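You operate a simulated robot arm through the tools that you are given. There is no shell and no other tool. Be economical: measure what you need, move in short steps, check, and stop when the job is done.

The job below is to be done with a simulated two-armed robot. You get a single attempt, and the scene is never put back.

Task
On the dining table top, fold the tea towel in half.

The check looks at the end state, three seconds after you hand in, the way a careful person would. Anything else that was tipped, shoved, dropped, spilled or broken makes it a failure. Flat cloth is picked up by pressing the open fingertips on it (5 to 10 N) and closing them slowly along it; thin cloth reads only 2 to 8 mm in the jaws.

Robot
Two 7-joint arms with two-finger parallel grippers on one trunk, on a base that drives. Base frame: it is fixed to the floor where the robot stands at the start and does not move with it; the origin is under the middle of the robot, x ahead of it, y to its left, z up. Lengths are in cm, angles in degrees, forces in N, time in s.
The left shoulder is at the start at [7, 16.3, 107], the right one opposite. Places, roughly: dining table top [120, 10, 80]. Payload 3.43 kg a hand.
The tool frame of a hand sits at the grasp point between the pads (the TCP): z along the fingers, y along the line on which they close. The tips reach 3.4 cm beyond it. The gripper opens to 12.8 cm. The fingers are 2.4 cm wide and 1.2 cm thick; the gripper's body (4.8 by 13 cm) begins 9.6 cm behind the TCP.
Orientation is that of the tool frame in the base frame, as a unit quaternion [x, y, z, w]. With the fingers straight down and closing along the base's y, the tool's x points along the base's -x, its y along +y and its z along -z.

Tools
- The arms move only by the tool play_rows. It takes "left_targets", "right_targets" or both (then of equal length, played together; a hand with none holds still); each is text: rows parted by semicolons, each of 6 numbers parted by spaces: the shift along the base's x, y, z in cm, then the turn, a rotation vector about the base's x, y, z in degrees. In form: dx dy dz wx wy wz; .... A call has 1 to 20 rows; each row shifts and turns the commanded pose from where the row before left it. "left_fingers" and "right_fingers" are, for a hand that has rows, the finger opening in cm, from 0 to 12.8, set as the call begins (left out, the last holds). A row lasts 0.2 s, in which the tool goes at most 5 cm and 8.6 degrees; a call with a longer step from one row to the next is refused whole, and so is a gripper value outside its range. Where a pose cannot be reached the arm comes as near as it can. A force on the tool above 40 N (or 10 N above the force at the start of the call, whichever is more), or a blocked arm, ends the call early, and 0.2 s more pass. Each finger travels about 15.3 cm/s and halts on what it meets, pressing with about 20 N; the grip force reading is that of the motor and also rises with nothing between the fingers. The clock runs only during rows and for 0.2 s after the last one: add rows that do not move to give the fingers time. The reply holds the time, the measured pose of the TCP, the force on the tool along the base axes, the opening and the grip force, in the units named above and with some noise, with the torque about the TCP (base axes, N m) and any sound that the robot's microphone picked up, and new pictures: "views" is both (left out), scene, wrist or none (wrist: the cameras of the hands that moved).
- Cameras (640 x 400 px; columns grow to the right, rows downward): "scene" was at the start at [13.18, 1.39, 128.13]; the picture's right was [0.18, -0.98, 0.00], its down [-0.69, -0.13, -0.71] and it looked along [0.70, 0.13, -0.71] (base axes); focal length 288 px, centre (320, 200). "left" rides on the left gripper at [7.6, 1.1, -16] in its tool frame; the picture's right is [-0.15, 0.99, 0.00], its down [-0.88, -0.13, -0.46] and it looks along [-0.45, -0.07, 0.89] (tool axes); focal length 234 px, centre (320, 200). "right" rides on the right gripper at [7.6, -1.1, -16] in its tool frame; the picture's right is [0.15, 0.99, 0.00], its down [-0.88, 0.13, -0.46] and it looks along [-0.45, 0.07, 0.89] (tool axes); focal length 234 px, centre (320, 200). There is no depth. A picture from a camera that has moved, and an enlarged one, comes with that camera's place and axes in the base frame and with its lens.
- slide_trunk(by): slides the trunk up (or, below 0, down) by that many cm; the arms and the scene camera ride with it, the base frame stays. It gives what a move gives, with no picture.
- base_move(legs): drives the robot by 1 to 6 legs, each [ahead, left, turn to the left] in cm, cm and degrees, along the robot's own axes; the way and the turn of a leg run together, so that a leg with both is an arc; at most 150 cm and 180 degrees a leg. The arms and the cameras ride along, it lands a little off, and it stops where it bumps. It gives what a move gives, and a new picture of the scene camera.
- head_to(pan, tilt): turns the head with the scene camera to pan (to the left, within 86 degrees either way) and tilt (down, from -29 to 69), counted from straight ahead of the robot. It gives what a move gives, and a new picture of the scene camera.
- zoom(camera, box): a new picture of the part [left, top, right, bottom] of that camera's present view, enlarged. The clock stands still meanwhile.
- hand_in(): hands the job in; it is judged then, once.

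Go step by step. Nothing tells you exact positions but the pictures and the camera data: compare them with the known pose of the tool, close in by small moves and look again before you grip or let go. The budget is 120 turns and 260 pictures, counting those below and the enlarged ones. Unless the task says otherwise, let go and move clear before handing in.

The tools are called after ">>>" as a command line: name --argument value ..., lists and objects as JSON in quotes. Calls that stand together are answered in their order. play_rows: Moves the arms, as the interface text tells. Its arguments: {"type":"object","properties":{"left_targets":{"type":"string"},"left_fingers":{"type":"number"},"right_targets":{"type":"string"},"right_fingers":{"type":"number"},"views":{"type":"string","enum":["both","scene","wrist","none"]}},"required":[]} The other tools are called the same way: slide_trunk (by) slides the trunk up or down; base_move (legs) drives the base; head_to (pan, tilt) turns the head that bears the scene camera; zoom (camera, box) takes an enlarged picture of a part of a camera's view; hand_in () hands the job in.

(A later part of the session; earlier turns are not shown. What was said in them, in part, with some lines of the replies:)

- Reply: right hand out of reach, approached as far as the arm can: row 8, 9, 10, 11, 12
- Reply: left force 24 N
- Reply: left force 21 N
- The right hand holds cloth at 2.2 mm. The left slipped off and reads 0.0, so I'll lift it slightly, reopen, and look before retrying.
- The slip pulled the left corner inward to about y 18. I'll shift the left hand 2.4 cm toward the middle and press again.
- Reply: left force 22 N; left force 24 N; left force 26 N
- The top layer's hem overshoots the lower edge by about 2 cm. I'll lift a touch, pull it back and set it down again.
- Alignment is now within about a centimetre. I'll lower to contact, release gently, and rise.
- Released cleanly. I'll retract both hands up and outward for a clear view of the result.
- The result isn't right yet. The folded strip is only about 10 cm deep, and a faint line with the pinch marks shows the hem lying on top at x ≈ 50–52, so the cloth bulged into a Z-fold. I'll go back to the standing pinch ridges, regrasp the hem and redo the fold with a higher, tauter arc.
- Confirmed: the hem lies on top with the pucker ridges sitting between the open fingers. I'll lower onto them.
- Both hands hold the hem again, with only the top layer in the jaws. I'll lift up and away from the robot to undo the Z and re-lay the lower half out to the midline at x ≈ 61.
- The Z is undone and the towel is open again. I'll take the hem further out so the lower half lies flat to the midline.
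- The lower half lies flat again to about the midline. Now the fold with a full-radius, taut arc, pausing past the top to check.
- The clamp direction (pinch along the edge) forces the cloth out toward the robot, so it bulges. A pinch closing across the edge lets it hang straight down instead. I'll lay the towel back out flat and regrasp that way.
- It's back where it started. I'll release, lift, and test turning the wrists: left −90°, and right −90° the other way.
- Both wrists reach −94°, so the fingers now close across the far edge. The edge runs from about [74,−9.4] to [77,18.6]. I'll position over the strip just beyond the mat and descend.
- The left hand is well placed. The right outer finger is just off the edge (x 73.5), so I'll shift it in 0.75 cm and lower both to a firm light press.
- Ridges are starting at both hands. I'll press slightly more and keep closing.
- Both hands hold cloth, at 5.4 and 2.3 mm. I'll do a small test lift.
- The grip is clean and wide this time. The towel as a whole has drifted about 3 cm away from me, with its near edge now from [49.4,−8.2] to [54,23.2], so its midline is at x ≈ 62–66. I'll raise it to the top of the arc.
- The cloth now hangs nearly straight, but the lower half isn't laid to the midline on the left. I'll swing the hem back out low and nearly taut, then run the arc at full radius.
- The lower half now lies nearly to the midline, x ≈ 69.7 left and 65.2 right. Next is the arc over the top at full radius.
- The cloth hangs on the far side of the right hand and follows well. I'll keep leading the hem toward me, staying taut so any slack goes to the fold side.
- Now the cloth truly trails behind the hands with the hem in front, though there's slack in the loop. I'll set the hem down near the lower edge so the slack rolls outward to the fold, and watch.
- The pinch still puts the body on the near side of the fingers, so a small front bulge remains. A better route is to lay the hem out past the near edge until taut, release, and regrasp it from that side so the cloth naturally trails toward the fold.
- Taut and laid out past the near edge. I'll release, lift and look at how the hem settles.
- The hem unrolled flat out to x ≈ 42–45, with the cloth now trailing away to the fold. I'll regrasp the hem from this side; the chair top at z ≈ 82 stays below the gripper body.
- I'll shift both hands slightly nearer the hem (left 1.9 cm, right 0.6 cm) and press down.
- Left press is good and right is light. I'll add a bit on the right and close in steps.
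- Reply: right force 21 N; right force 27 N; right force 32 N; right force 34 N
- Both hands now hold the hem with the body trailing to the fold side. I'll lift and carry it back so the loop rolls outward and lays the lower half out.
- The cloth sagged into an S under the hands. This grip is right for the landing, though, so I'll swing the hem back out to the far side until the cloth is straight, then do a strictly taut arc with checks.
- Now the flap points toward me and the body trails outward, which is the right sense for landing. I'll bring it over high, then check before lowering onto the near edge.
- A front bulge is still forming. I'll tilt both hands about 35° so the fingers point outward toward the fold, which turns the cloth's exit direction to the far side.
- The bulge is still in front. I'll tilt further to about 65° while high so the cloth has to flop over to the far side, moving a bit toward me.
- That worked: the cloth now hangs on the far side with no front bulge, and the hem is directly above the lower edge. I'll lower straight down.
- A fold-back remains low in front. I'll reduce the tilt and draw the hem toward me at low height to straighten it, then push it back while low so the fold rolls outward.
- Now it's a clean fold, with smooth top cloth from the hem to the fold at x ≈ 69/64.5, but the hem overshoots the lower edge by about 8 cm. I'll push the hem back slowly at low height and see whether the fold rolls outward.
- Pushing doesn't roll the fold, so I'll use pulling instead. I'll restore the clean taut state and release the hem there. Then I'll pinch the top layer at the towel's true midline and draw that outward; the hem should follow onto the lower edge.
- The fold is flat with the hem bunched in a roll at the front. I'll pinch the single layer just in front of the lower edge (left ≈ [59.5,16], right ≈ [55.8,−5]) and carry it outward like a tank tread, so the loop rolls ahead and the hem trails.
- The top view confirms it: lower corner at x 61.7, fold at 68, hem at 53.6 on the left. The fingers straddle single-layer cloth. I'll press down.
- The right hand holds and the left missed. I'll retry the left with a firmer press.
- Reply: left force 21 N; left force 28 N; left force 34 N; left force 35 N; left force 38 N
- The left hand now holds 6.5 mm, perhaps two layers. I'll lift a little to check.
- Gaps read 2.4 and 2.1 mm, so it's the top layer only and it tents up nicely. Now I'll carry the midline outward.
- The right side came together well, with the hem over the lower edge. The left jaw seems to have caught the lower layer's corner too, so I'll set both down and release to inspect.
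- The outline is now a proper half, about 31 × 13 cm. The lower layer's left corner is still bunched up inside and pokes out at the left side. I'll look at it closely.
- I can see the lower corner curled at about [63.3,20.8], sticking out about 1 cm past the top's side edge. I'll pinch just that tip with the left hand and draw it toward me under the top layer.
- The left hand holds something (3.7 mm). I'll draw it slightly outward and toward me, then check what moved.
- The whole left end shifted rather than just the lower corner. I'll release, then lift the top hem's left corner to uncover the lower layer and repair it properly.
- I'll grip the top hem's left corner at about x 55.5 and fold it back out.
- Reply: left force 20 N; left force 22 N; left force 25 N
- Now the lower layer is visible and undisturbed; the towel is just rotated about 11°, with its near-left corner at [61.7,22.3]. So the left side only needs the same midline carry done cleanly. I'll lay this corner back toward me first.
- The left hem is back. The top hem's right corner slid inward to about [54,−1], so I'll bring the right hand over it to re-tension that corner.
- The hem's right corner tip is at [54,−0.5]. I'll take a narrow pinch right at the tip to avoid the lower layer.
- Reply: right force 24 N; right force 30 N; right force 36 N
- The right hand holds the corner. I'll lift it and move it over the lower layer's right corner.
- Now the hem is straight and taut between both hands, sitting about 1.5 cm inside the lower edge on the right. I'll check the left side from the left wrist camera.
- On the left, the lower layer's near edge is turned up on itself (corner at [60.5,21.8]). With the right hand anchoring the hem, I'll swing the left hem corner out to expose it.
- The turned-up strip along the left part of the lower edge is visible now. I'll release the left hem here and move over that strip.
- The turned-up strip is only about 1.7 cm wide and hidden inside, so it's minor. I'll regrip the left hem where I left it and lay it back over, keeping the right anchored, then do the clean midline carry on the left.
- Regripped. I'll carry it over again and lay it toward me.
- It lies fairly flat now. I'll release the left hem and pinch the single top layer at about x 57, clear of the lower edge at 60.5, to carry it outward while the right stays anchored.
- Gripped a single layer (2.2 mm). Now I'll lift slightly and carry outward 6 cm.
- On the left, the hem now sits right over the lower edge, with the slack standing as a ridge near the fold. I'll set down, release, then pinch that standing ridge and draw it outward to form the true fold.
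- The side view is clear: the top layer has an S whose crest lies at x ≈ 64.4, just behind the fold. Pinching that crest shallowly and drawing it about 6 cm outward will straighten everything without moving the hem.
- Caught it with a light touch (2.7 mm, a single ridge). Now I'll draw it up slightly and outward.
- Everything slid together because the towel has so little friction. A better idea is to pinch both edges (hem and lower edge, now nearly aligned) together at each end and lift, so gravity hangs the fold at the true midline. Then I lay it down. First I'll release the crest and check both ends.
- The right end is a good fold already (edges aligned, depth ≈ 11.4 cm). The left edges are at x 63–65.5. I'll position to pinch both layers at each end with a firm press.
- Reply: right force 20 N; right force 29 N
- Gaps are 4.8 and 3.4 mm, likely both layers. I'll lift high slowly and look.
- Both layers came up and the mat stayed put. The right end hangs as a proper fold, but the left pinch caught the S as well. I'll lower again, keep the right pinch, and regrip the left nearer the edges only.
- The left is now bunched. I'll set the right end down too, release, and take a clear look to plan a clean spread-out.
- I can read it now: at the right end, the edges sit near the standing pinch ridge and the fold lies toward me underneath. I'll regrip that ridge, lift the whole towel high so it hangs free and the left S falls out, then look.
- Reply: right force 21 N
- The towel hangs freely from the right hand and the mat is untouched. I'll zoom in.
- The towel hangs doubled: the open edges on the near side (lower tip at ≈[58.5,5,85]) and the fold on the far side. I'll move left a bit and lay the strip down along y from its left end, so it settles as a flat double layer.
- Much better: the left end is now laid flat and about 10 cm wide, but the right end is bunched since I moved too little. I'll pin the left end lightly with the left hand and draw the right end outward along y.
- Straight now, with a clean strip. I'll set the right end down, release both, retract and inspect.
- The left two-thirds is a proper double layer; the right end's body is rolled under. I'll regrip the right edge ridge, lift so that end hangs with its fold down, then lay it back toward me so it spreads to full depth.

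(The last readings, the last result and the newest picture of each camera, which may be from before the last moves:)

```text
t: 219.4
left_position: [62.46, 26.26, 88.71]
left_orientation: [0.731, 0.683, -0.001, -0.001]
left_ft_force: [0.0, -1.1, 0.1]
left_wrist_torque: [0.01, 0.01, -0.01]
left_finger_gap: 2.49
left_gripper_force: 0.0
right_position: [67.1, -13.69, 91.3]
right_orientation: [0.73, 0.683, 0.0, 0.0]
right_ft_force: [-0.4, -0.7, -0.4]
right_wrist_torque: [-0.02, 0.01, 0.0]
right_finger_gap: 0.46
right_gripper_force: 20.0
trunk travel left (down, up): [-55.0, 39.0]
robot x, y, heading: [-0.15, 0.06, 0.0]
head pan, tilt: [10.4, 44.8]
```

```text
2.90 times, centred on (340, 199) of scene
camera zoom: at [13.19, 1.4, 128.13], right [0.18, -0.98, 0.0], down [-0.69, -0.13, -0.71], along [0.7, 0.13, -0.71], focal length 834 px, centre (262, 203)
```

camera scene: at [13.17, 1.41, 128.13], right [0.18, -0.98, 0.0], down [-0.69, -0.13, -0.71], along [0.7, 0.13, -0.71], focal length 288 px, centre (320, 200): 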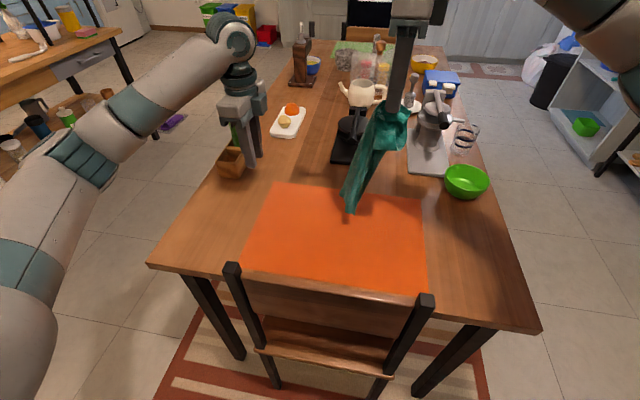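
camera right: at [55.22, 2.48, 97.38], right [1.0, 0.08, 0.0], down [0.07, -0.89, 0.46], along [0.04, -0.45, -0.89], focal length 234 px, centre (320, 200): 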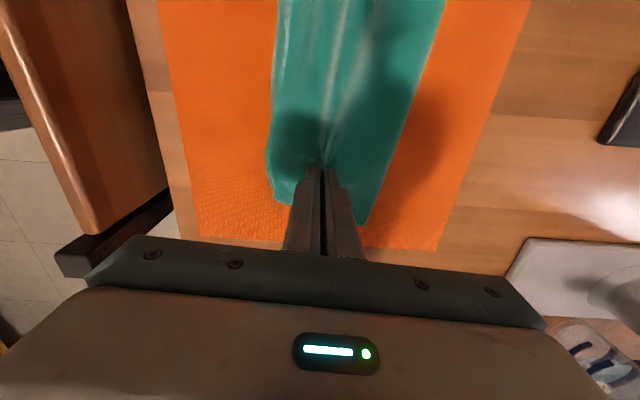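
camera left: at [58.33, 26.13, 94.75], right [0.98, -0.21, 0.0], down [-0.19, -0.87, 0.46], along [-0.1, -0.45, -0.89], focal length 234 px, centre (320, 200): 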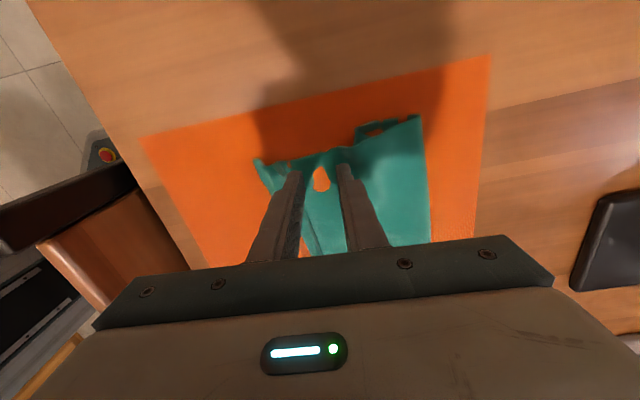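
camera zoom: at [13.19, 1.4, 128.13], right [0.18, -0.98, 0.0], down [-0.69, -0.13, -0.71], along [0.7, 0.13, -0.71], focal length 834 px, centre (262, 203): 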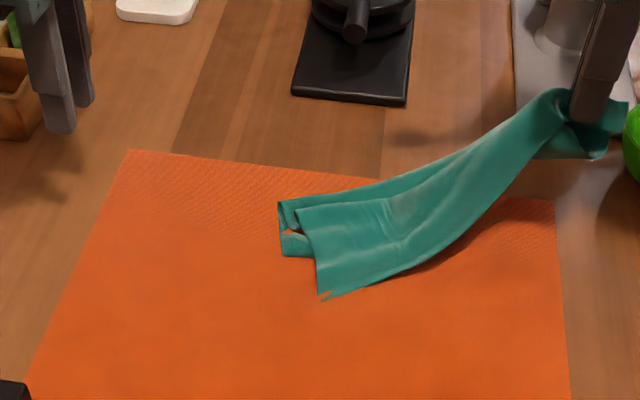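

It hangs well: the taut upper border is the open edge, and the sagging front border is the fold. So I'll set the fold down toward me at x ≈ 57 and lay the edge outward to x ≈ 67.

>>> play_rows --right_targets "-1.4 -0.4 0 0 0 0;-1.5 -0.5 0 0 0 0;-1.5 -0.5 0 0 0 0;-1.5 -0.5 0 0 0 0;-1.5 -0.5 0 0 0 0;-1.5 -0.5 -0.5 0 0 0;-1.2 -0.4 -1 0 0 0;0 0 -0.7 0 0 0;1.86 -0.2 -0.16 0 0 0;1.8 -0.2 -0.48 0 0 0;1.69 -0.2 -0.79 0 0 0;1.53 -0.2 -1.07 0 0 0;1.32 -0.2 -1.32 0 0 0;1.07 -0.2 -1.53 0 0 0;0.79 -0.2 -1.6 0 0 0;0.48 -0.1 -1.6 0 0 0;0.16 0 -1.5 0 0 0;0 0 0 0 0 0" --views "none"

>>> zoom --camera "scene" --box '[250, 130, 470, 268]'

```text
t: 223.2
left_position: [62.41, 26.26, 88.64]
left_orientation: [0.731, 0.683, -0.001, -0.001]
left_ft_force: [-1.0, 0.3, 0.1]
left_wrist_torque: [0.0, -0.02, 0.01]
left_finger_gap: 2.53
left_gripper_force: 0.1
right_position: [67.78, -18.67, 79.01]
right_orientation: [0.73, 0.683, 0.0, 0.0]
right_ft_force: [-0.5, -0.2, 0.7]
right_wrist_torque: [-0.03, 0.01, -0.03]
right_finger_gap: 0.44
right_gripper_force: 20.2
trunk travel left (down, up): [-55.0, 39.0]
robot x, y, heading: [-0.13, -0.17, 0.0]
head pan, tilt: [10.4, 44.8]
```

```text
2.90 times, centred on (360, 199) of scene
camera zoom: at [13.17, 1.4, 128.13], right [0.18, -0.98, 0.0], down [-0.69, -0.13, -0.71], along [0.7, 0.13, -0.71], focal length 834 px, centre (204, 203)
```

zoom: 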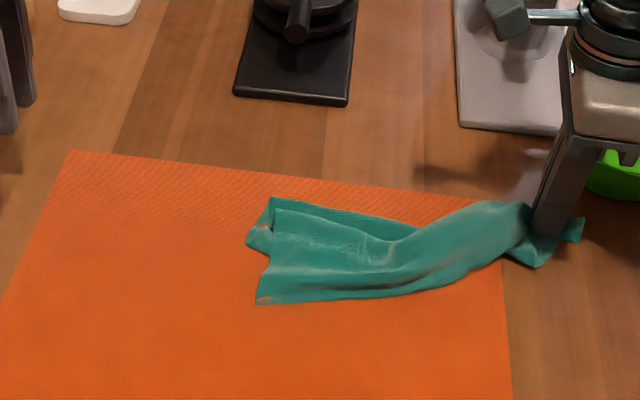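

The right end is still gathered in the pinch. I'll release it, pin the strip's middle with the left hand, and pull the tip sticking out on the near side (≈[63.2,−17.7]) toward me to spread that end.

>>> play_rows --left_targets "0 -4 0 0 0 0;0 -4.5 0 0 0 0;0 -4.5 0 0 0 0;0 -4.5 0 0 0 0;0 -4.5 0 0 0 0;0 -2.5 0 0 0 0;0 0 -3 0 0 0;0 0 -3 0 0 0;0 0 -2 0 0 0;0 0 -1 0 0 0;0 0 -0.6 0 0 0;0 0 0 0 0 0" --right_targets "0 0 -0.2 0 0 0;0 0 0 0 0 0;0 0 0 0 0 0;0 0 1 0 0 0;0 0 2 0 0 0;0 0 2 0 0 0;-1.2 0.5 0 0 0 0;-1.3 0.5 0 0 0 0;-1.3 0.4 0 0 0 0;0 0 0 0 0 0;0 0 0 0 0 0;0 0 0 0 0 0" --right_fingers 3 --views "none"

>>> zoom --camera "right" --box '[160, 40, 480, 240]'

>>> zoom --camera "scene" --box '[250, 130, 470, 268]'

```text
t: 225.8
left_position: [62.47, 1.87, 78.93]
left_orientation: [0.731, 0.683, 0.0, -0.001]
left_ft_force: [-0.7, -0.1, 0.0]
left_wrist_torque: [-0.01, -0.03, 0.0]
left_finger_gap: 2.49
left_gripper_force: 0.1
right_position: [63.84, -17.0, 83.83]
right_orientation: [0.73, 0.683, 0.0, 0.0]
right_ft_force: [-1.1, -0.2, -0.1]
right_wrist_torque: [-0.01, -0.01, -0.02]
right_finger_gap: 3.0
right_gripper_force: 0.0
trunk travel left (down, up): [-55.0, 39.0]
robot x, y, heading: [-0.09, 0.08, -0.0]
head pan, tilt: [10.4, 44.8]
```

```text
2.00 times, centred on (320, 140) of right
camera zoom: at [63.28, -9.5, 99.64], right [1.0, 0.08, 0.0], down [0.07, -0.89, 0.46], along [0.04, -0.45, -0.89], focal length 468 px, centre (320, 320)
```

zoom: 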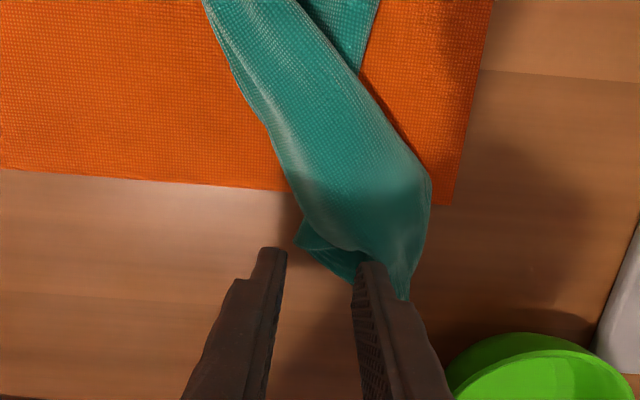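

```text
2.90 times, centred on (360, 199) of scene
camera zoom: at [13.2, 1.38, 128.12], right [0.18, -0.98, 0.0], down [-0.69, -0.13, -0.71], along [0.7, 0.13, -0.71], focal length 834 px, centre (204, 203)
```

zoom: 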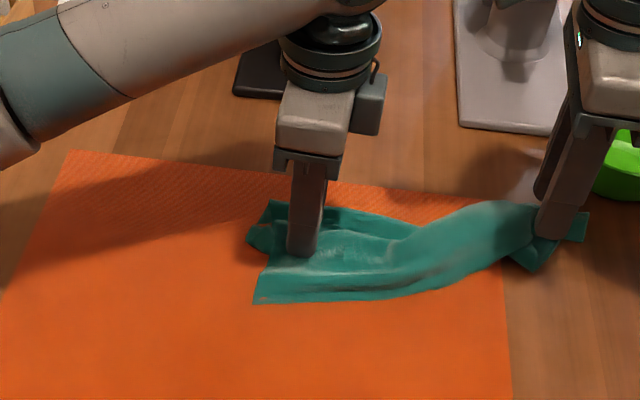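

>>> play_rows --left_targets "0 0 -0.3 0 0 0;0 0 -0.2 0 0 0;0 0 0 0 0 0;0 0 0 0 0 0;0 0 0 0 0 0;0 0 0 0 0 0" --right_targets "-0.9 -0.6 -1.5 0 0 0;0 0 -1.8 0 0 0;0 0 -1.2 0 0 0;0 0 -0.6 0 0 0;0 0 -0.2 0 0 0;0 0 0 0 0 0" --right_fingers 1.6 --views "none"

>>> play_rows --right_targets "0 0 -0.1 0 0 0;0 0 0 0 0 0" --right_fingers 0.9 --views "none"

>>> play_rows --right_targets "0 0 0 0 0 0;0 0 0 0 0 0;0 0 0 0 0 0" --right_fingers 0 --views "none"

>>> play_rows --right_targets "-0.5 -0.1 0.5 0 0 0;-1 -0.2 0.3 0 0 0;-1 -0.2 0 0 0 0;-1 -0.2 0 0 0 0;-1 -0.2 0 0 0 0;-1 -0.1 0 0 0 0;-1 0 0 0 0 0;0 0 0 0 0 0" --views "none"

>>> zoom --camera "scene" --box '[250, 130, 470, 268]'

```text
t: 227.2
left_position: [62.48, 1.89, 78.69]
left_orientation: [0.731, 0.682, 0.0, -0.001]
left_ft_force: [1.1, 0.5, 11.0]
left_wrist_torque: [0.09, -0.1, 0.01]
left_finger_gap: 2.5
left_gripper_force: 0.2
right_position: [63.03, -17.74, 78.63]
right_orientation: [0.73, 0.683, 0.0, 0.001]
right_ft_force: [0.4, 0.3, 2.9]
right_wrist_torque: [0.02, -0.04, -0.01]
right_finger_gap: 1.59
right_gripper_force: 0.5
trunk travel left (down, up): [-55.0, 39.0]
robot x, y, heading: [-0.09, -0.05, 0.3]
head pan, tilt: [10.4, 44.8]
```

```text
t: 227.8
left_position: [62.41, 1.89, 78.67]
left_orientation: [0.731, 0.683, 0.001, -0.001]
left_ft_force: [3.0, 1.0, 10.5]
left_wrist_torque: [0.03, -0.1, 0.03]
left_finger_gap: 2.51
left_gripper_force: 0.1
right_position: [62.99, -17.63, 78.53]
right_orientation: [0.731, 0.683, 0.001, 0.001]
right_ft_force: [0.7, -0.8, 9.3]
right_wrist_torque: [0.05, -0.11, -0.03]
right_finger_gap: 0.94
right_gripper_force: 0.5
trunk travel left (down, up): [-55.0, 39.0]
robot x, y, heading: [0.35, -0.13, 0.0]
head pan, tilt: [10.4, 44.8]
```

```text
t: 228.6
left_position: [62.31, 1.91, 78.72]
left_orientation: [0.731, 0.683, -0.001, 0.001]
left_ft_force: [2.9, 0.6, 9.4]
left_wrist_torque: [0.04, -0.11, -0.02]
left_finger_gap: 2.52
left_gripper_force: 0.1
right_position: [62.95, -17.69, 78.54]
right_orientation: [0.73, 0.683, 0.0, 0.001]
right_ft_force: [2.3, -0.1, 13.4]
right_wrist_torque: [0.08, -0.14, -0.02]
right_finger_gap: 0.22
right_gripper_force: 20.5
trunk travel left (down, up): [-55.0, 39.0]
robot x, y, heading: [-0.05, 0.12, 0.0]
head pan, tilt: [10.4, 44.8]
```

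```text
t: 230.4
left_position: [62.34, 1.83, 78.64]
left_orientation: [0.731, 0.683, 0.001, 0.0]
left_ft_force: [0.8, 1.1, 14.6]
left_wrist_torque: [0.08, -0.08, 0.01]
left_finger_gap: 2.52
left_gripper_force: 0.1
right_position: [56.4, -18.72, 79.37]
right_orientation: [0.73, 0.684, 0.0, -0.001]
right_ft_force: [-0.3, 0.3, -0.3]
right_wrist_torque: [0.02, -0.02, -0.01]
right_finger_gap: 0.19
right_gripper_force: 19.8
trunk travel left (down, up): [-55.0, 39.0]
robot x, y, heading: [0.26, -0.17, 0.1]
head pan, tilt: [10.4, 44.8]
```

```text
2.90 times, centred on (360, 199) of scene
camera zoom: at [13.04, 1.39, 128.15], right [0.18, -0.98, 0.0], down [-0.69, -0.13, -0.71], along [0.7, 0.13, -0.7], focal length 834 px, centre (204, 203)
```

zoom: 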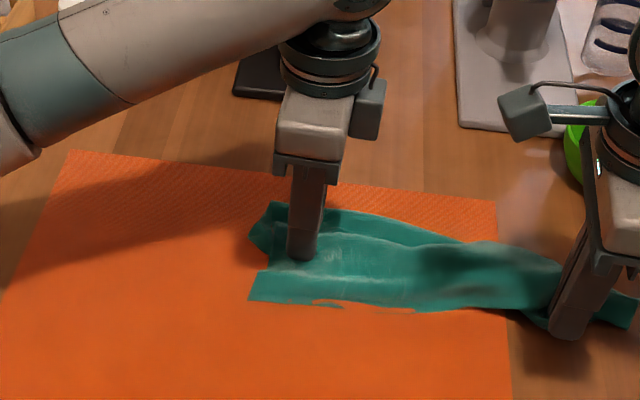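

>>> play_rows --left_targets "0 0 1 0 0 0;0 0 3 0 0 0;0 0 4 0 0 0;0 4 3 0 0 0;0 5 0 0 0 0;0 5 0 0 0 0;0 5 0 0 0 0;0 0 0 0 0 0" --right_targets "0 0 -0.6 0 0 0;0 0 0 0 0 0;0 0 0 0 0 0;0 0 1 0 0 0;0 0 3 0 0 0;0 0 4 0 0 0;0 -2 3 0 0 0;0 -3 0 0 0 0" --right_fingers 3 --views "none"

>>> zoom --camera "scene" --box '[250, 130, 470, 268]'

>>> zoom --camera "right" --box '[200, 0, 520, 200]'

```text
t: 232.2
left_position: [62.48, 20.6, 89.47]
left_orientation: [0.732, 0.682, 0.0, -0.001]
left_ft_force: [0.0, -0.4, 0.1]
left_wrist_torque: [0.05, 0.02, 0.01]
left_finger_gap: 2.48
left_gripper_force: 0.3
right_position: [56.48, -23.99, 89.71]
right_orientation: [0.731, 0.683, 0.0, -0.002]
right_ft_force: [-0.1, -0.1, -0.2]
right_wrist_torque: [0.01, -0.02, -0.03]
right_finger_gap: 3.0
right_gripper_force: 0.0
trunk travel left (down, up): [-55.0, 39.0]
robot x, y, heading: [0.17, 0.04, -0.1]
head pan, tilt: [10.4, 44.8]
```

```text
2.90 times, centred on (360, 199) of scene
camera zoom: at [13.2, 1.14, 128.13], right [0.18, -0.98, 0.0], down [-0.69, -0.13, -0.71], along [0.7, 0.13, -0.71], focal length 834 px, centre (204, 203)
```

zoom: 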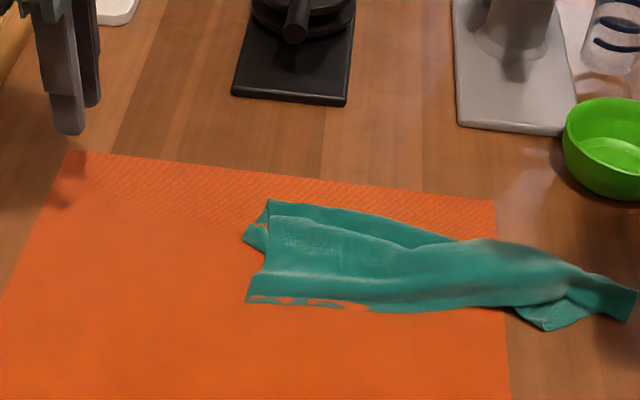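

```text
2.00 times, centred on (360, 100) of right
camera zoom: at [55.93, -16.37, 105.57], right [1.0, 0.08, 0.0], down [0.07, -0.89, 0.45], along [0.04, -0.45, -0.89], focal length 468 px, centre (240, 400)
```

zoom: 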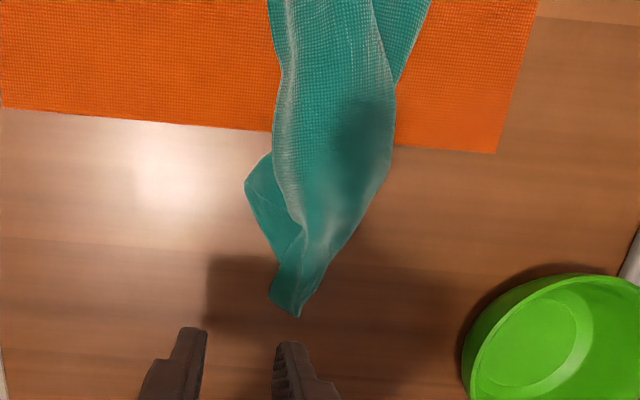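

The left end is good (11.5 cm wide) while the right end is twisted. Hanging from one end relaxed the other end nicely before, so I'll pinch the middle of the left end (small gather), hang the towel from there, and lay it back fully stretched.

>>> play_rows --left_targets "-0.3 -3.5 0 0 0 0;-0.3 -3.5 0 0 0 0;-0.3 -3.5 0 0 0 0;-0.3 -3.5 0 0 0 0;-0.3 -3.4 0 0 0 0;0 0 -3 0 0 0;0 0 -3 0 0 0;0 0 -2.5 0 0 0;0 0 -1.3 0 0 0;0 0 -0.8 0 0 0;0 0 -0.3 0 0 0;0 0 -0.15 0 0 0;0 0 0 0 0 0" --left_fingers 3.4 --views "none"

>>> play_rows --left_targets "0 0 0 0 0 0;0 0 0 0 0 0" --left_fingers 2.4 --views "none"

>>> play_rows --left_targets "0 0 0 0 0 0;0 0 0 0 0 0" --left_fingers 1.3 --views "none"

>>> play_rows --left_targets "0 0 0 0 0 0;0 0 0 0 0 0;0 0 0 0 0 0;0 0 0 0 0 0" --left_fingers 0 --views "none"

```text
t: 235.0
left_position: [60.87, 3.42, 78.79]
left_orientation: [0.731, 0.683, 0.001, 0.001]
left_ft_force: [0.4, -1.3, 16.7]
left_wrist_torque: [0.04, -0.38, -0.01]
left_finger_gap: 3.41
left_gripper_force: 0.2
right_position: [56.43, -23.86, 89.73]
right_orientation: [0.73, 0.683, 0.001, 0.0]
right_ft_force: [-0.6, 0.2, -0.3]
right_wrist_torque: [-0.01, 0.01, 0.0]
right_finger_gap: 2.98
right_gripper_force: 0.0
trunk travel left (down, up): [-55.0, 39.0]
robot x, y, heading: [0.27, 0.08, 0.3]
head pan, tilt: [10.4, 44.8]
```

```text
t: 235.6
left_position: [60.86, 3.35, 78.72]
left_orientation: [0.731, 0.682, 0.0, 0.001]
left_ft_force: [1.9, -0.9, 21.3]
left_wrist_torque: [0.12, -0.45, -0.03]
left_finger_gap: 2.48
left_gripper_force: 0.9
right_position: [56.41, -23.64, 89.83]
right_orientation: [0.73, 0.683, 0.001, 0.0]
right_ft_force: [0.1, 0.1, -0.6]
right_wrist_torque: [-0.01, 0.01, 0.01]
right_finger_gap: 2.99
right_gripper_force: 0.1
trunk travel left (down, up): [-55.0, 39.0]
robot x, y, heading: [0.09, -0.07, -0.2]
head pan, tilt: [10.4, 44.8]
```

```text
t: 236.2
left_position: [60.8, 3.47, 78.74]
left_orientation: [0.731, 0.683, 0.0, 0.001]
left_ft_force: [-4.7, 0.7, 23.3]
left_wrist_torque: [0.17, -0.12, 0.03]
left_finger_gap: 1.11
left_gripper_force: 0.2
right_position: [56.35, -23.68, 89.88]
right_orientation: [0.73, 0.683, 0.001, 0.001]
right_ft_force: [-0.3, -0.5, 0.1]
right_wrist_torque: [-0.06, 0.0, -0.02]
right_finger_gap: 3.01
right_gripper_force: 0.0
trunk travel left (down, up): [-55.0, 39.0]
robot x, y, heading: [-0.24, 0.35, -0.0]
head pan, tilt: [10.4, 44.8]
```

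```text
t: 237.2
left_position: [61.0, 3.46, 78.73]
left_orientation: [0.731, 0.683, 0.001, 0.0]
left_ft_force: [5.0, -0.3, 28.3]
left_wrist_torque: [0.11, -0.41, -0.01]
left_finger_gap: 0.52
left_gripper_force: 20.5
right_position: [56.33, -23.73, 89.93]
right_orientation: [0.73, 0.683, 0.0, 0.0]
right_ft_force: [0.4, -0.8, -1.0]
right_wrist_torque: [0.02, 0.0, -0.01]
right_finger_gap: 3.02
right_gripper_force: 0.0
trunk travel left (down, up): [-55.0, 39.0]
robot x, y, heading: [0.13, -0.48, 0.2]
head pan, tilt: [10.4, 44.8]
```

Both layers are held (5.2 mm). I'll lift to hang it, moving over its middle, and clear the right hand away.

>>> play_rows --left_targets "0 0 1 0 0 0;0 -0.5 2 0 0 0;0 -0.7 2 0 0 0;0 -0.7 2 0 0 0;0 -0.7 2 0 0 0;0 -0.7 2 0 0 0;0 -0.7 2 0 0 0;0 -0.7 2 0 0 0;0 -0.7 2 0 0 0;0 -0.7 2 0 0 0;0 -0.7 2 0 0 0;0 -0.7 2 0 0 0;0 -0.7 2 0 0 0;0 -0.7 2 0 0 0;0 -0.5 2 0 0 0;0 0 2 0 0 0;0 0 2 0 0 0;0 0 0 0 0 0;0 0 0 0 0 0;0 0 0 0 0 0" --right_targets "0 -2 0 0 0 0;0 -2 0 0 0 0;0 -2 0 0 0 0;-1 -2 0 0 0 0;-1 -2 0 0 0 0;-1 -1 0 0 0 0;-1 0 0 0 0 0;-1 0 0 0 0 0;0 0 0 0 0 0;0 0 0 0 0 0;0 0 0 0 0 0;0 0 0 0 0 0;0 0 0 0 0 0;0 0 0 0 0 0;0 0 0 0 0 0;0 0 0 0 0 0;0 0 0 0 0 0;0 0 0 0 0 0;0 0 0 0 0 0;0 0 0 0 0 0" --views "none"

>>> zoom --camera "scene" --box '[290, 70, 470, 240]'

>>> zoom --camera "left" --box '[160, 0, 480, 240]'

```text
t: 241.4
left_position: [61.14, -5.91, 111.51]
left_orientation: [0.731, 0.683, -0.001, 0.0]
left_ft_force: [-0.1, -0.2, -1.7]
left_wrist_torque: [0.04, 0.0, -0.02]
left_finger_gap: 0.47
left_gripper_force: 20.4
right_position: [51.49, -34.89, 89.65]
right_orientation: [0.73, 0.684, 0.0, 0.0]
right_ft_force: [-0.3, 1.0, -0.7]
right_wrist_torque: [0.01, 0.01, 0.02]
right_finger_gap: 2.99
right_gripper_force: 0.1
trunk travel left (down, up): [-55.0, 39.0]
robot x, y, heading: [0.28, 0.14, -0.0]
head pan, tilt: [10.4, 44.8]
```

```text
2.35 times, centred on (380, 155) of scene
camera zoom: at [13.19, 1.37, 128.13], right [0.18, -0.98, 0.0], down [-0.69, -0.13, -0.71], along [0.7, 0.13, -0.71], focal length 677 px, centre (179, 306)
```

zoom: 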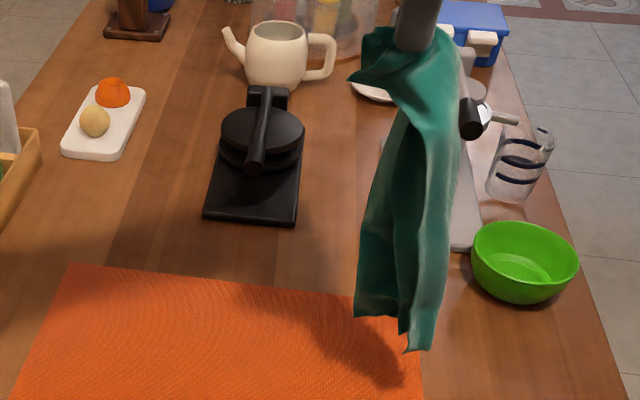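

```text
1.67 times, centred on (320, 120) of left
camera zoom: at [62.64, 1.47, 127.52], right [0.98, -0.21, 0.0], down [-0.19, -0.87, 0.46], along [-0.1, -0.45, -0.89], focal length 390 px, centre (320, 333)
```

zoom: 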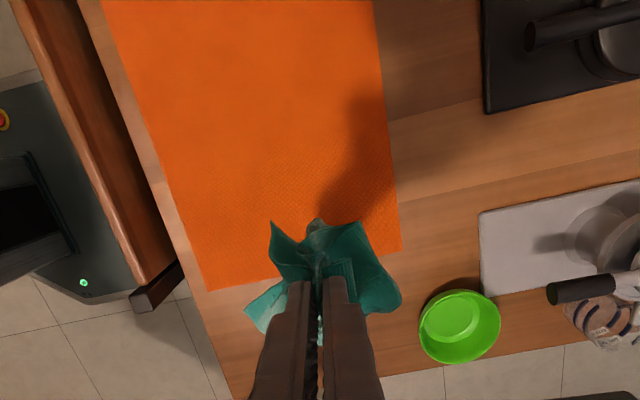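

It hangs as a clean doubled strip, about 10 cm wide, with its width along x. I'll lay it from its bottom end toward +y with a full 29 cm arc.

>>> play_rows --left_targets "0 0 -1.3 0 0 0;0 0 -1.2 0 0 0;0 2.7 -0.35 0 0 0;0 2.6 -0.6 0 0 0;0 2.55 -0.85 0 0 0;0 2.4 -1.1 0 0 0;0 2.35 -1.3 0 0 0;0 2.2 -1.5 0 0 0;0 2.05 -1.7 0 0 0;0 1.9 -1.9 0 0 0;0 1.7 -2.05 0 0 0;0 1.5 -2.2 0 0 0;0 1.3 -2.35 0 0 0;0 1.1 -2.45 0 0 0;0 0.87 -2.55 0 0 0;0 0.6 -2.6 0 0 0;0 0.4 -2.65 0 0 0;0 0.15 -2.8 0 0 0;0 0 0 0 0 0" --views "none"

>>> zoom --camera "scene" --box '[230, 140, 450, 278]'

```text
t: 245.4
left_position: [60.98, 20.43, 80.06]
left_orientation: [0.73, 0.683, 0.0, 0.0]
left_ft_force: [0.0, 0.4, -0.1]
left_wrist_torque: [0.03, 0.01, 0.0]
left_finger_gap: 0.45
left_gripper_force: 20.4
right_position: [51.63, -34.74, 89.64]
right_orientation: [0.73, 0.683, 0.0, 0.0]
right_ft_force: [0.3, 0.9, -0.9]
right_wrist_torque: [0.03, 0.0, -0.02]
right_finger_gap: 3.01
right_gripper_force: 0.0
trunk travel left (down, up): [-55.0, 39.0]
robot x, y, heading: [-0.38, -0.19, 0.0]
head pan, tilt: [10.4, 44.8]
```

```text
2.90 times, centred on (340, 209) of scene
camera zoom: at [13.16, 1.36, 128.13], right [0.18, -0.98, 0.0], down [-0.69, -0.13, -0.71], along [0.7, 0.13, -0.71], focal length 834 px, centre (262, 174)
```

zoom: 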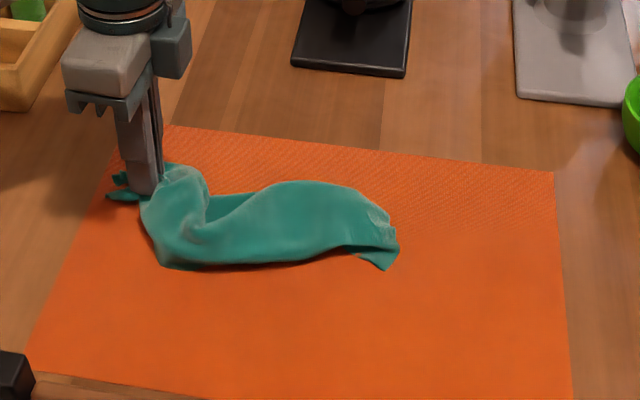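

It slid and bunched a little. As before, I'll pin the right end (fingers spread) and pull the left end straight.

>>> play_rows --right_targets "0.9 3.6 0 0 0 0;0.9 3.6 0 0 0 0;0.9 3.6 0 0 0 0;0.9 3.6 0 0 0 0;0.9 3.6 0 0 0 0;0.9 3.6 0 0 0 0;0.9 3.6 0 0 0 0;0.9 3.6 0 0 0 0;0.9 3.6 0 0 0 0;0.8 3.3 0 0 0 0;0 0 -3 0 0 0;0 0 -3 0 0 0;0 0 -3 0 0 0;0 0 -1 0 0 0;0 0 -0.5 0 0 0;0 0 -0.4 0 0 0;0 0 -0.2 0 0 0;0 0 0 0 0 0" --right_fingers 6 --views "none"

>>> play_rows --left_targets "0 0.5 0.6 0 0 0;0 1 0.4 0 0 0;0 1 0 0 0 0;0 1 0 0 0 0;0 1 0 0 0 0;0 1 0 0 0 0;0 0.8 -0.4 0 0 0;0 0.4 -0.8 0 0 0;0 0 0 0 0 0" --views "none"

>>> zoom --camera "scene" --box '[230, 140, 450, 278]'

```text
t: 249.2
left_position: [61.01, 20.3, 80.06]
left_orientation: [0.73, 0.683, 0.0, 0.0]
left_ft_force: [0.4, 0.9, 0.4]
left_wrist_torque: [0.0, 0.03, -0.02]
left_finger_gap: 0.43
left_gripper_force: 20.1
right_position: [60.48, 1.06, 78.63]
right_orientation: [0.731, 0.683, 0.0, 0.0]
right_ft_force: [-0.1, 0.1, 1.4]
right_wrist_torque: [0.01, 0.05, 0.0]
right_finger_gap: 6.02
right_gripper_force: 0.6
trunk travel left (down, up): [-55.0, 39.0]
robot x, y, heading: [-0.13, 0.41, -0.1]
head pan, tilt: [10.4, 44.8]
```

```text
t: 251.2
left_position: [60.99, 27.24, 79.9]
left_orientation: [0.731, 0.682, 0.0, -0.001]
left_ft_force: [0.3, -0.3, -0.6]
left_wrist_torque: [0.02, 0.03, -0.03]
left_finger_gap: 0.43
left_gripper_force: 19.6
right_position: [60.41, 0.99, 78.52]
right_orientation: [0.731, 0.683, 0.0, -0.001]
right_ft_force: [-0.8, -0.6, 0.8]
right_wrist_torque: [0.03, 0.05, 0.04]
right_finger_gap: 6.02
right_gripper_force: 0.3
trunk travel left (down, up): [-55.0, 39.0]
robot x, y, heading: [0.39, 0.05, -0.2]
head pan, tilt: [10.4, 44.8]
```

```text
2.90 times, centred on (340, 209) of scene
camera zoom: at [13.17, 1.39, 128.13], right [0.18, -0.98, 0.0], down [-0.69, -0.13, -0.71], along [0.7, 0.13, -0.71], focal length 834 px, centre (262, 174)
```

zoom: 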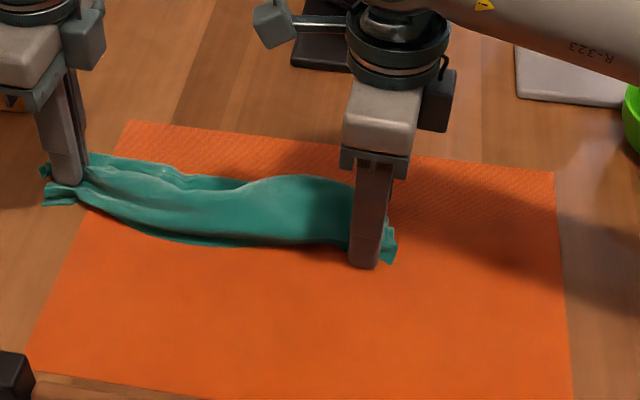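

Straight again. I'll lower the left end, release, lift both hands off and inspect.

>>> play_rows --left_targets "0 0 -0.6 0 0 0;0 0 -0.5 0 0 0;0 0 0 0 0 0" --views "none"

>>> play_rows --left_targets "0 0 0 0 0 0;0 0 0 0 0 0;0 0 1 0 0 0;0 0 3 0 0 0;0 0 4 0 0 0;0 2 3 0 0 0;0 2 0 0 0 0;0 0 0 0 0 0" --right_targets "0 0 1 0 0 0;0 0 3 0 0 0;0 0 4 0 0 0;0 -4 3 0 0 0;0 -4 0 0 0 0;0 -4 0 0 0 0;0 -4 0 0 0 0;0 0 0 0 0 0" --left_fingers 2.6 --views "none"

>>> zoom --camera "scene" --box '[220, 150, 420, 275]'

>>> zoom --camera "right" --box '[160, 0, 560, 250]'

```text
t: 252.0
left_position: [60.95, 27.06, 78.8]
left_orientation: [0.731, 0.682, 0.0, 0.0]
left_ft_force: [0.1, 0.9, 3.2]
left_wrist_torque: [0.04, 0.0, -0.02]
left_finger_gap: 0.47
left_gripper_force: 20.2
right_position: [60.45, 0.96, 78.57]
right_orientation: [0.73, 0.683, -0.001, 0.0]
right_ft_force: [0.7, 0.7, 1.4]
right_wrist_torque: [0.02, 0.04, -0.02]
right_finger_gap: 6.0
right_gripper_force: 0.0
trunk travel left (down, up): [-55.0, 39.0]
robot x, y, heading: [-0.01, -0.08, 0.0]
head pan, tilt: [10.4, 44.8]
```

```text
t: 253.8
left_position: [60.97, 31.12, 89.75]
left_orientation: [0.731, 0.683, -0.001, -0.001]
left_ft_force: [0.6, -0.1, 0.8]
left_wrist_torque: [0.0, 0.0, 0.01]
left_finger_gap: 2.58
left_gripper_force: 0.0
right_position: [60.44, -15.09, 89.64]
right_orientation: [0.73, 0.683, 0.0, 0.0]
right_ft_force: [-0.1, 0.3, -0.2]
right_wrist_torque: [0.0, -0.01, 0.02]
right_finger_gap: 5.98
right_gripper_force: 0.1
trunk travel left (down, up): [-55.0, 39.0]
robot x, y, heading: [-0.0, -0.19, 0.0]
head pan, tilt: [10.4, 44.8]
```

```text
3.20 times, centred on (320, 212) of scene
camera zoom: at [13.2, 1.45, 128.12], right [0.18, -0.98, 0.0], down [-0.69, -0.13, -0.71], along [0.7, 0.13, -0.71], focal length 920 px, centre (320, 160)
```

zoom: 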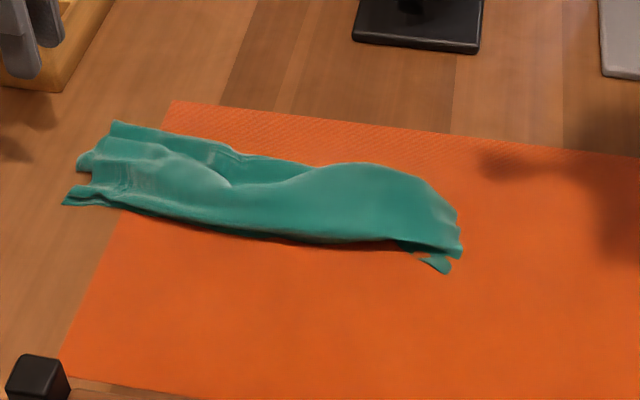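

```text
1.60 times, centred on (360, 125) of right
camera zoom: at [59.84, -7.44, 105.41], right [1.0, 0.08, 0.0], down [0.07, -0.89, 0.46], along [0.04, -0.45, -0.89], focal length 375 px, centre (256, 320)
```

zoom: 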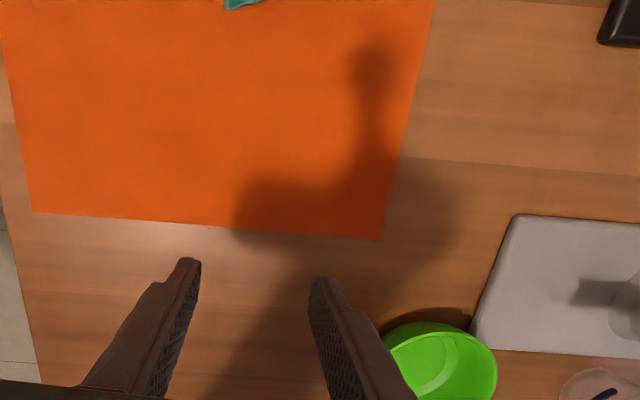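

The towel is a doubled strip but lumpy and narrow. I'll use the opening of the fingers, pressed lightly on its centre line at two places, to spread it outward across its width.

>>> play_rows --left_targets "-0.1 -3.8 0 0 0 0;-0.2 -3.8 0 0 0 0;-0.2 -3.8 0 0 0 0;0 0 0 0 0 0;0 0 0 0 0 0;0 0 -3 0 0 0;0 0 -3 0 0 0;0 0 -2.5 0 0 0;0 0 -1.5 0 0 0;0 0 -0.7 0 0 0;0 0 -0.3 0 0 0;0 0 0 0 0 0" --right_targets "0.4 4 0 0 0 0;0.4 4 0 0 0 0;0.4 4 0 0 0 0;0.3 4 0 0 0 0;0 4 0 0 0 0;0 0 -3 0 0 0;0 0 -3 0 0 0;0 0 -2.5 0 0 0;0 0 -1.5 0 0 0;0 0 -0.6 0 0 0;0 0 -0.3 0 0 0;0 0 0 0 0 0" --left_fingers 0.5 --right_fingers 0.5 --views "none"

>>> play_rows --left_targets "0 0 0 0 0 0;0 0 0 0 0 0" --right_targets "0 0 0 0 0 0;0 0 0 0 0 0" --left_fingers 3 --right_fingers 3 --views "none"

>>> play_rows --left_targets "0 0 0 0 0 0;0 0 0 0 0 0" --right_targets "0 0 0 0 0 0;0 0 0 0 0 0" --left_fingers 6 --right_fingers 6 --views "none"

>>> play_rows --left_targets "0 0 0 0 0 0;0 0 0 0 0 0" --right_targets "0 0 0 0 0 0;0 0 0 0 0 0" --left_fingers 9 --right_fingers 9 --views "none"

>>> zoom --camera "scene" --box '[220, 150, 420, 275]'

```text
t: 256.4
left_position: [60.52, 19.65, 78.8]
left_orientation: [0.731, 0.682, 0.0, 0.001]
left_ft_force: [-0.2, 0.6, 0.4]
left_wrist_torque: [-0.03, -0.03, -0.01]
left_finger_gap: 0.47
left_gripper_force: 0.0
right_position: [62.0, 5.1, 78.96]
right_orientation: [0.73, 0.683, 0.002, 0.0]
right_ft_force: [0.7, 0.6, 14.9]
right_wrist_torque: [0.08, 0.15, 0.0]
right_finger_gap: 0.44
right_gripper_force: 0.0
trunk travel left (down, up): [-55.0, 39.0]
robot x, y, heading: [0.12, -0.04, 0.2]
head pan, tilt: [10.4, 44.8]
```

```text
t: 257.0
left_position: [60.5, 19.69, 78.82]
left_orientation: [0.731, 0.683, 0.0, 0.0]
left_ft_force: [1.0, 0.6, 0.6]
left_wrist_torque: [0.01, 0.0, 0.0]
left_finger_gap: 2.97
left_gripper_force: 0.1
right_position: [62.0, 4.98, 78.91]
right_orientation: [0.73, 0.684, 0.001, -0.001]
right_ft_force: [4.6, -0.7, 19.1]
right_wrist_torque: [0.1, 0.28, -0.02]
right_finger_gap: 2.72
right_gripper_force: 0.2
trunk travel left (down, up): [-55.0, 39.0]
robot x, y, heading: [0.3, 0.07, 0.0]
head pan, tilt: [10.4, 44.8]
```

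```text
t: 257.6
left_position: [60.4, 19.61, 78.8]
left_orientation: [0.731, 0.683, 0.0, 0.0]
left_ft_force: [-0.3, 0.0, -0.5]
left_wrist_torque: [0.01, 0.0, -0.02]
left_finger_gap: 6.0
left_gripper_force: 0.1
right_position: [61.83, 4.95, 78.85]
right_orientation: [0.73, 0.683, 0.002, 0.0]
right_ft_force: [5.9, -0.3, 22.6]
right_wrist_torque: [0.1, 0.64, -0.03]
right_finger_gap: 5.68
right_gripper_force: 0.1
trunk travel left (down, up): [-55.0, 39.0]
robot x, y, heading: [0.29, -0.12, 0.1]
head pan, tilt: [10.4, 44.8]
```

```text
t: 258.2
left_position: [60.38, 19.61, 78.9]
left_orientation: [0.731, 0.682, 0.0, -0.001]
left_ft_force: [0.5, -0.8, 0.4]
left_wrist_torque: [-0.04, 0.01, -0.02]
left_finger_gap: 9.0
left_gripper_force: 0.1
right_position: [61.9, 5.02, 78.81]
right_orientation: [0.73, 0.683, 0.001, 0.0]
right_ft_force: [5.3, 0.1, 25.7]
right_wrist_torque: [0.16, 1.06, -0.04]
right_finger_gap: 8.68
right_gripper_force: 0.1
trunk travel left (down, up): [-55.0, 39.0]
robot x, y, heading: [0.13, -0.03, -0.2]
head pan, tilt: [10.4, 44.8]
```

```text
3.20 times, centred on (320, 212) of scene
camera zoom: at [13.0, 1.36, 128.16], right [0.18, -0.98, 0.0], down [-0.69, -0.13, -0.71], along [0.7, 0.13, -0.7], focal length 920 px, centre (320, 160)
```

zoom: 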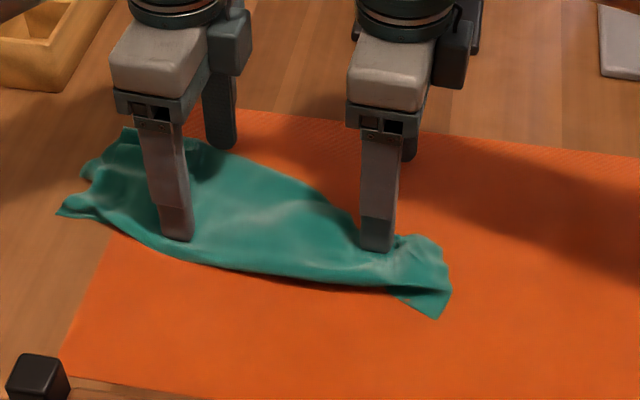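

That works: the strip spread to nearly full half-width and flattened. I'll repeat once nearer each end, then retract.

>>> play_rows --left_targets "0 0 2 0 0 0;0 0 2 0 0 0;0 2 0 0 0 0;0 2 0 0 0 0;0 0 0 0 0 0;0 0 -2 0 0 0;0 0 -1.7 0 0 0;0 0 -0.4 0 0 0;0 0 -0.2 0 0 0;0 0 -0.1 0 0 0" --right_targets "0 0 2 0 0 0;0 0 2 0 0 0;-0.8 -2 0 0 0 0;-0.8 -2 0 0 0 0;0 -0.5 0 0 0 0;0 0 -2 0 0 0;0 0 -1.5 0 0 0;0 0 -0.4 0 0 0;0 0 -0.1 0 0 0;0 0 0 0 0 0" --left_fingers 0.5 --right_fingers 0.5 --views "none"

>>> play_rows --left_targets "0 0 0 0 0 0;0 0 0 0 0 0" --right_targets "0 0 0 0 0 0;0 0 0 0 0 0" --left_fingers 4 --right_fingers 4 --views "none"

>>> play_rows --left_targets "0 0 0 0 0 0;0 0 0 0 0 0;0 0 0 0 0 0" --right_targets "0 0 0 0 0 0;0 0 0 0 0 0;0 0 0 0 0 0" --left_fingers 8.5 --right_fingers 8.5 --views "none"

>>> play_rows --left_targets "0 0 1 0 0 0;0 0 3 0 0 0;0 0 4 0 0 0;0 2 3 0 0 0;0 3 0 0 0 0;0 3 0 0 0 0;0 0 0 0 0 0" --right_targets "0 0 1 0 0 0;0 0 3 0 0 0;0 0 4 0 0 0;0 -4 3 0 0 0;0 -4 0 0 0 0;0 -4 0 0 0 0;0 -4 0 0 0 0" --views "none"

>>> zoom --camera "scene" --box '[220, 150, 420, 275]'

```text
t: 260.4
left_position: [60.48, 23.75, 78.69]
left_orientation: [0.731, 0.682, 0.0, 0.001]
left_ft_force: [1.0, 1.2, 10.4]
left_wrist_torque: [0.06, 0.01, 0.03]
left_finger_gap: 0.49
left_gripper_force: 0.0
right_position: [60.29, 0.48, 78.73]
right_orientation: [0.73, 0.683, 0.001, 0.0]
right_ft_force: [-0.7, 0.6, -0.1]
right_wrist_torque: [0.03, 0.03, -0.01]
right_finger_gap: 0.52
right_gripper_force: 0.1
trunk travel left (down, up): [-55.0, 39.0]
robot x, y, heading: [-0.11, 0.35, -0.0]
head pan, tilt: [10.4, 44.8]
```

```text
t: 261.0
left_position: [60.37, 23.6, 78.51]
left_orientation: [0.731, 0.682, 0.001, 0.0]
left_ft_force: [-3.6, -0.1, 16.4]
left_wrist_torque: [0.05, 0.12, 0.01]
left_finger_gap: 3.33
left_gripper_force: 0.0
right_position: [60.14, 0.39, 78.7]
right_orientation: [0.73, 0.683, 0.001, 0.0]
right_ft_force: [0.4, -0.3, -0.3]
right_wrist_torque: [-0.03, 0.01, 0.02]
right_finger_gap: 3.99
right_gripper_force: 0.0
trunk travel left (down, up): [-55.0, 39.0]
robot x, y, heading: [0.06, 0.1, -0.2]
head pan, tilt: [10.4, 44.8]
```

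```text
t: 261.8
left_position: [60.44, 23.7, 78.7]
left_orientation: [0.731, 0.683, 0.0, 0.001]
left_ft_force: [4.3, 1.0, 23.9]
left_wrist_torque: [0.11, 0.2, -0.03]
left_finger_gap: 7.92
left_gripper_force: 0.1
right_position: [60.32, 0.44, 78.84]
right_orientation: [0.731, 0.682, 0.001, 0.001]
right_ft_force: [0.5, 0.1, -0.3]
right_wrist_torque: [0.03, -0.04, -0.01]
right_finger_gap: 8.48
right_gripper_force: 0.0
trunk travel left (down, up): [-55.0, 39.0]
robot x, y, heading: [0.08, 0.21, 0.0]
head pan, tilt: [10.4, 44.8]
```

```text
t: 263.4
left_position: [60.49, 31.57, 89.54]
left_orientation: [0.731, 0.683, 0.0, 0.0]
left_ft_force: [-1.0, 0.3, 0.5]
left_wrist_torque: [0.09, -0.02, 0.0]
left_finger_gap: 8.47
left_gripper_force: 0.0
right_position: [60.2, -15.71, 89.6]
right_orientation: [0.73, 0.683, 0.0, 0.0]
right_ft_force: [0.1, 0.2, 0.2]
right_wrist_torque: [-0.02, 0.02, 0.0]
right_finger_gap: 8.51
right_gripper_force: 0.1
trunk travel left (down, up): [-55.0, 39.0]
robot x, y, heading: [-0.23, -0.11, -0.1]
head pan, tilt: [10.4, 44.8]
```

```text
3.20 times, centred on (320, 212) of scene
camera zoom: at [13.2, 1.19, 128.13], right [0.18, -0.98, 0.0], down [-0.69, -0.13, -0.71], along [0.7, 0.13, -0.71], focal length 920 px, centre (320, 160)
```

zoom: 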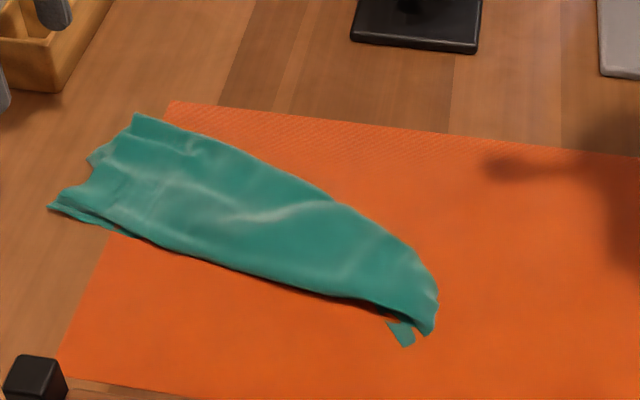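

Much better: a clean, flat folded strip, a bit narrow at the right end. One more spread there with the right hand, then I'll clear off.

>>> play_rows --right_targets "-0.8 4 0 0 0 0;-0.8 4 0 0 0 0;-0.8 4 0 0 0 0;-0.8 4 0 0 0 0;-0.7 3.7 0 0 0 0;0 0 -3 0 0 0;0 0 -3 0 0 0;0 0 -2.5 0 0 0;0 0 -1.5 0 0 0;0 0 -0.7 0 0 0;0 0 -0.2 0 0 0;0 0 -0.1 0 0 0;0 0 0 0 0 0" --right_fingers 0.5 --views "none"

>>> play_rows --right_targets "0 0 -0.05 0 0 0;0 0 0 0 0 0" --right_fingers 4 --views "none"

>>> play_rows --right_targets "0 0 0 0 0 0;0 0 0 0 0 0;0 0 0 0 0 0" --right_fingers 9 --views "none"

>>> play_rows --right_targets "0 0 1 0 0 0;0 0 3 0 0 0;0 0 4 0 0 0;0 -4 4 0 0 0;0 -4 0 0 0 0;0 -4 0 0 0 0;0 -4 0 0 0 0" --views "none"

>>> zoom --camera "scene" --box '[200, 100, 500, 288]'

```text
t: 266.2
left_position: [60.38, 31.64, 89.69]
left_orientation: [0.731, 0.683, 0.0, -0.001]
left_ft_force: [-0.1, -0.7, -1.0]
left_wrist_torque: [-0.03, 0.02, 0.02]
left_finger_gap: 8.5
left_gripper_force: 0.1
right_position: [56.41, 4.28, 78.8]
right_orientation: [0.73, 0.683, 0.001, 0.0]
right_ft_force: [1.2, -0.6, 16.9]
right_wrist_torque: [0.15, -0.03, -0.04]
right_finger_gap: 0.46
right_gripper_force: 0.1
trunk travel left (down, up): [-55.0, 39.0]
robot x, y, heading: [-0.24, -0.25, -0.0]
head pan, tilt: [10.4, 44.8]
```

```text
t: 266.8
left_position: [60.4, 31.79, 89.57]
left_orientation: [0.731, 0.683, 0.0, 0.001]
left_ft_force: [-0.5, 0.8, -0.7]
left_wrist_torque: [-0.02, -0.04, 0.02]
left_finger_gap: 8.49
left_gripper_force: 0.0
right_position: [56.37, 4.21, 78.86]
right_orientation: [0.731, 0.683, 0.002, 0.001]
right_ft_force: [6.1, 0.6, 25.8]
right_wrist_torque: [0.28, 0.35, -0.06]
right_finger_gap: 3.64
right_gripper_force: 0.1
trunk travel left (down, up): [-55.0, 39.0]
robot x, y, heading: [-0.24, -0.14, 0.2]
head pan, tilt: [10.4, 44.8]
```

```text
t: 267.6
left_position: [60.34, 31.72, 89.53]
left_orientation: [0.73, 0.683, 0.0, 0.0]
left_ft_force: [0.8, 0.4, 0.5]
left_wrist_torque: [-0.05, 0.0, 0.04]
left_finger_gap: 8.5
left_gripper_force: 0.1
right_position: [56.47, 4.22, 78.79]
right_orientation: [0.73, 0.684, 0.001, 0.001]
right_ft_force: [7.6, -0.5, 32.8]
right_wrist_torque: [0.4, 1.21, -0.12]
right_finger_gap: 8.57
right_gripper_force: 0.0
trunk travel left (down, up): [-55.0, 39.0]
robot x, y, heading: [0.12, 0.25, -0.0]
head pan, tilt: [10.4, 44.8]
```

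```text
refused: row 4 steps farther than a row can; nothing moved
```

```text
2.13 times, centred on (350, 194) of scene
camera zoom: at [12.98, 1.37, 128.17], right [0.18, -0.98, 0.0], down [-0.69, -0.13, -0.71], along [0.7, 0.13, -0.7], focal length 612 px, centre (256, 213)
```

zoom: 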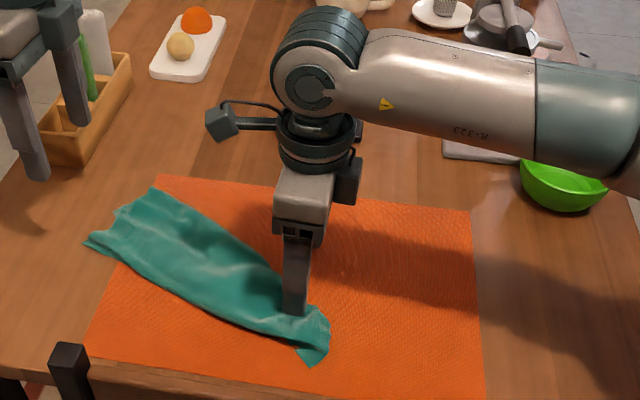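

The right end is spreading, and only the retreat was refused. I'll lift the right hand clear now and take a last look.

>>> play_rows --left_targets "0 0 1 0 0 0;0 0 1 0 0 0;0 0 0 0 0 0;0 0 0 0 0 0;0 0 0 0 0 0;0 0 0 0 0 0;0 0 0 0 0 0;0 0 0 0 0 0" --right_targets "0 0 1 0 0 0;0 0 3 0 0 0;0 0 4 0 0 0;0 -2 4 0 0 0;0 -4 0 0 0 0;0 -4 0 0 0 0;0 -4 0 0 0 0;0 -4 0 0 0 0" --views "scene"

```text
t: 269.4
left_position: [60.56, 31.67, 91.43]
left_orientation: [0.731, 0.683, 0.0, -0.002]
left_ft_force: [0.4, -0.4, -0.5]
left_wrist_torque: [0.02, 0.0, -0.02]
left_finger_gap: 8.51
left_gripper_force: 0.1
right_position: [56.41, -13.91, 90.55]
right_orientation: [0.731, 0.683, 0.0, -0.001]
right_ft_force: [-0.9, 0.7, -0.3]
right_wrist_torque: [-0.01, -0.04, -0.01]
right_finger_gap: 8.97
right_gripper_force: 0.1
trunk travel left (down, up): [-55.0, 39.0]
robot x, y, heading: [0.09, 0.13, -0.4]
head pan, tilt: [10.4, 44.8]
camera scene: at [13.15, 1.25, 128.14], right [0.18, -0.98, 0.0], down [-0.69, -0.13, -0.71], along [0.7, 0.13, -0.71], focal length 288 px, centre (320, 200)
5 turns are left
```

scene: 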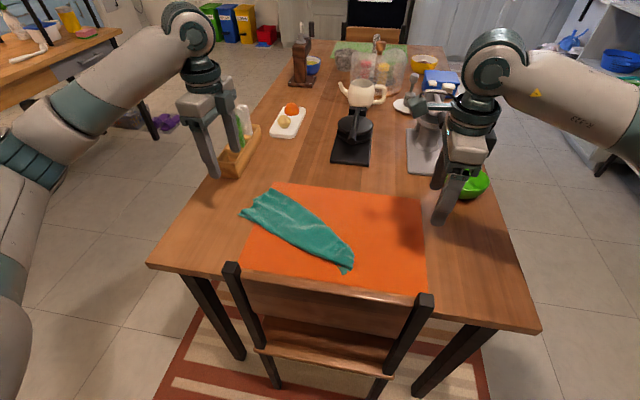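

The towel lies as a doubled strip on the table. Both hands are clear, and the mat and other objects are where they were. With few turns left, I'm handing in.

>>> hand_in

```text
The job is handed in.
```

I handed the job in with the tea towel folded over once into a doubled strip, but it is not a neat half fold. The edges are only roughly aligned, the strip is wrinkled, and its right end is narrower than the rest.

It also ended up turned and shifted to the left of where it started, partly off the orange mat. Both hands are empty and clear of it, and nothing else on the table looked moved.
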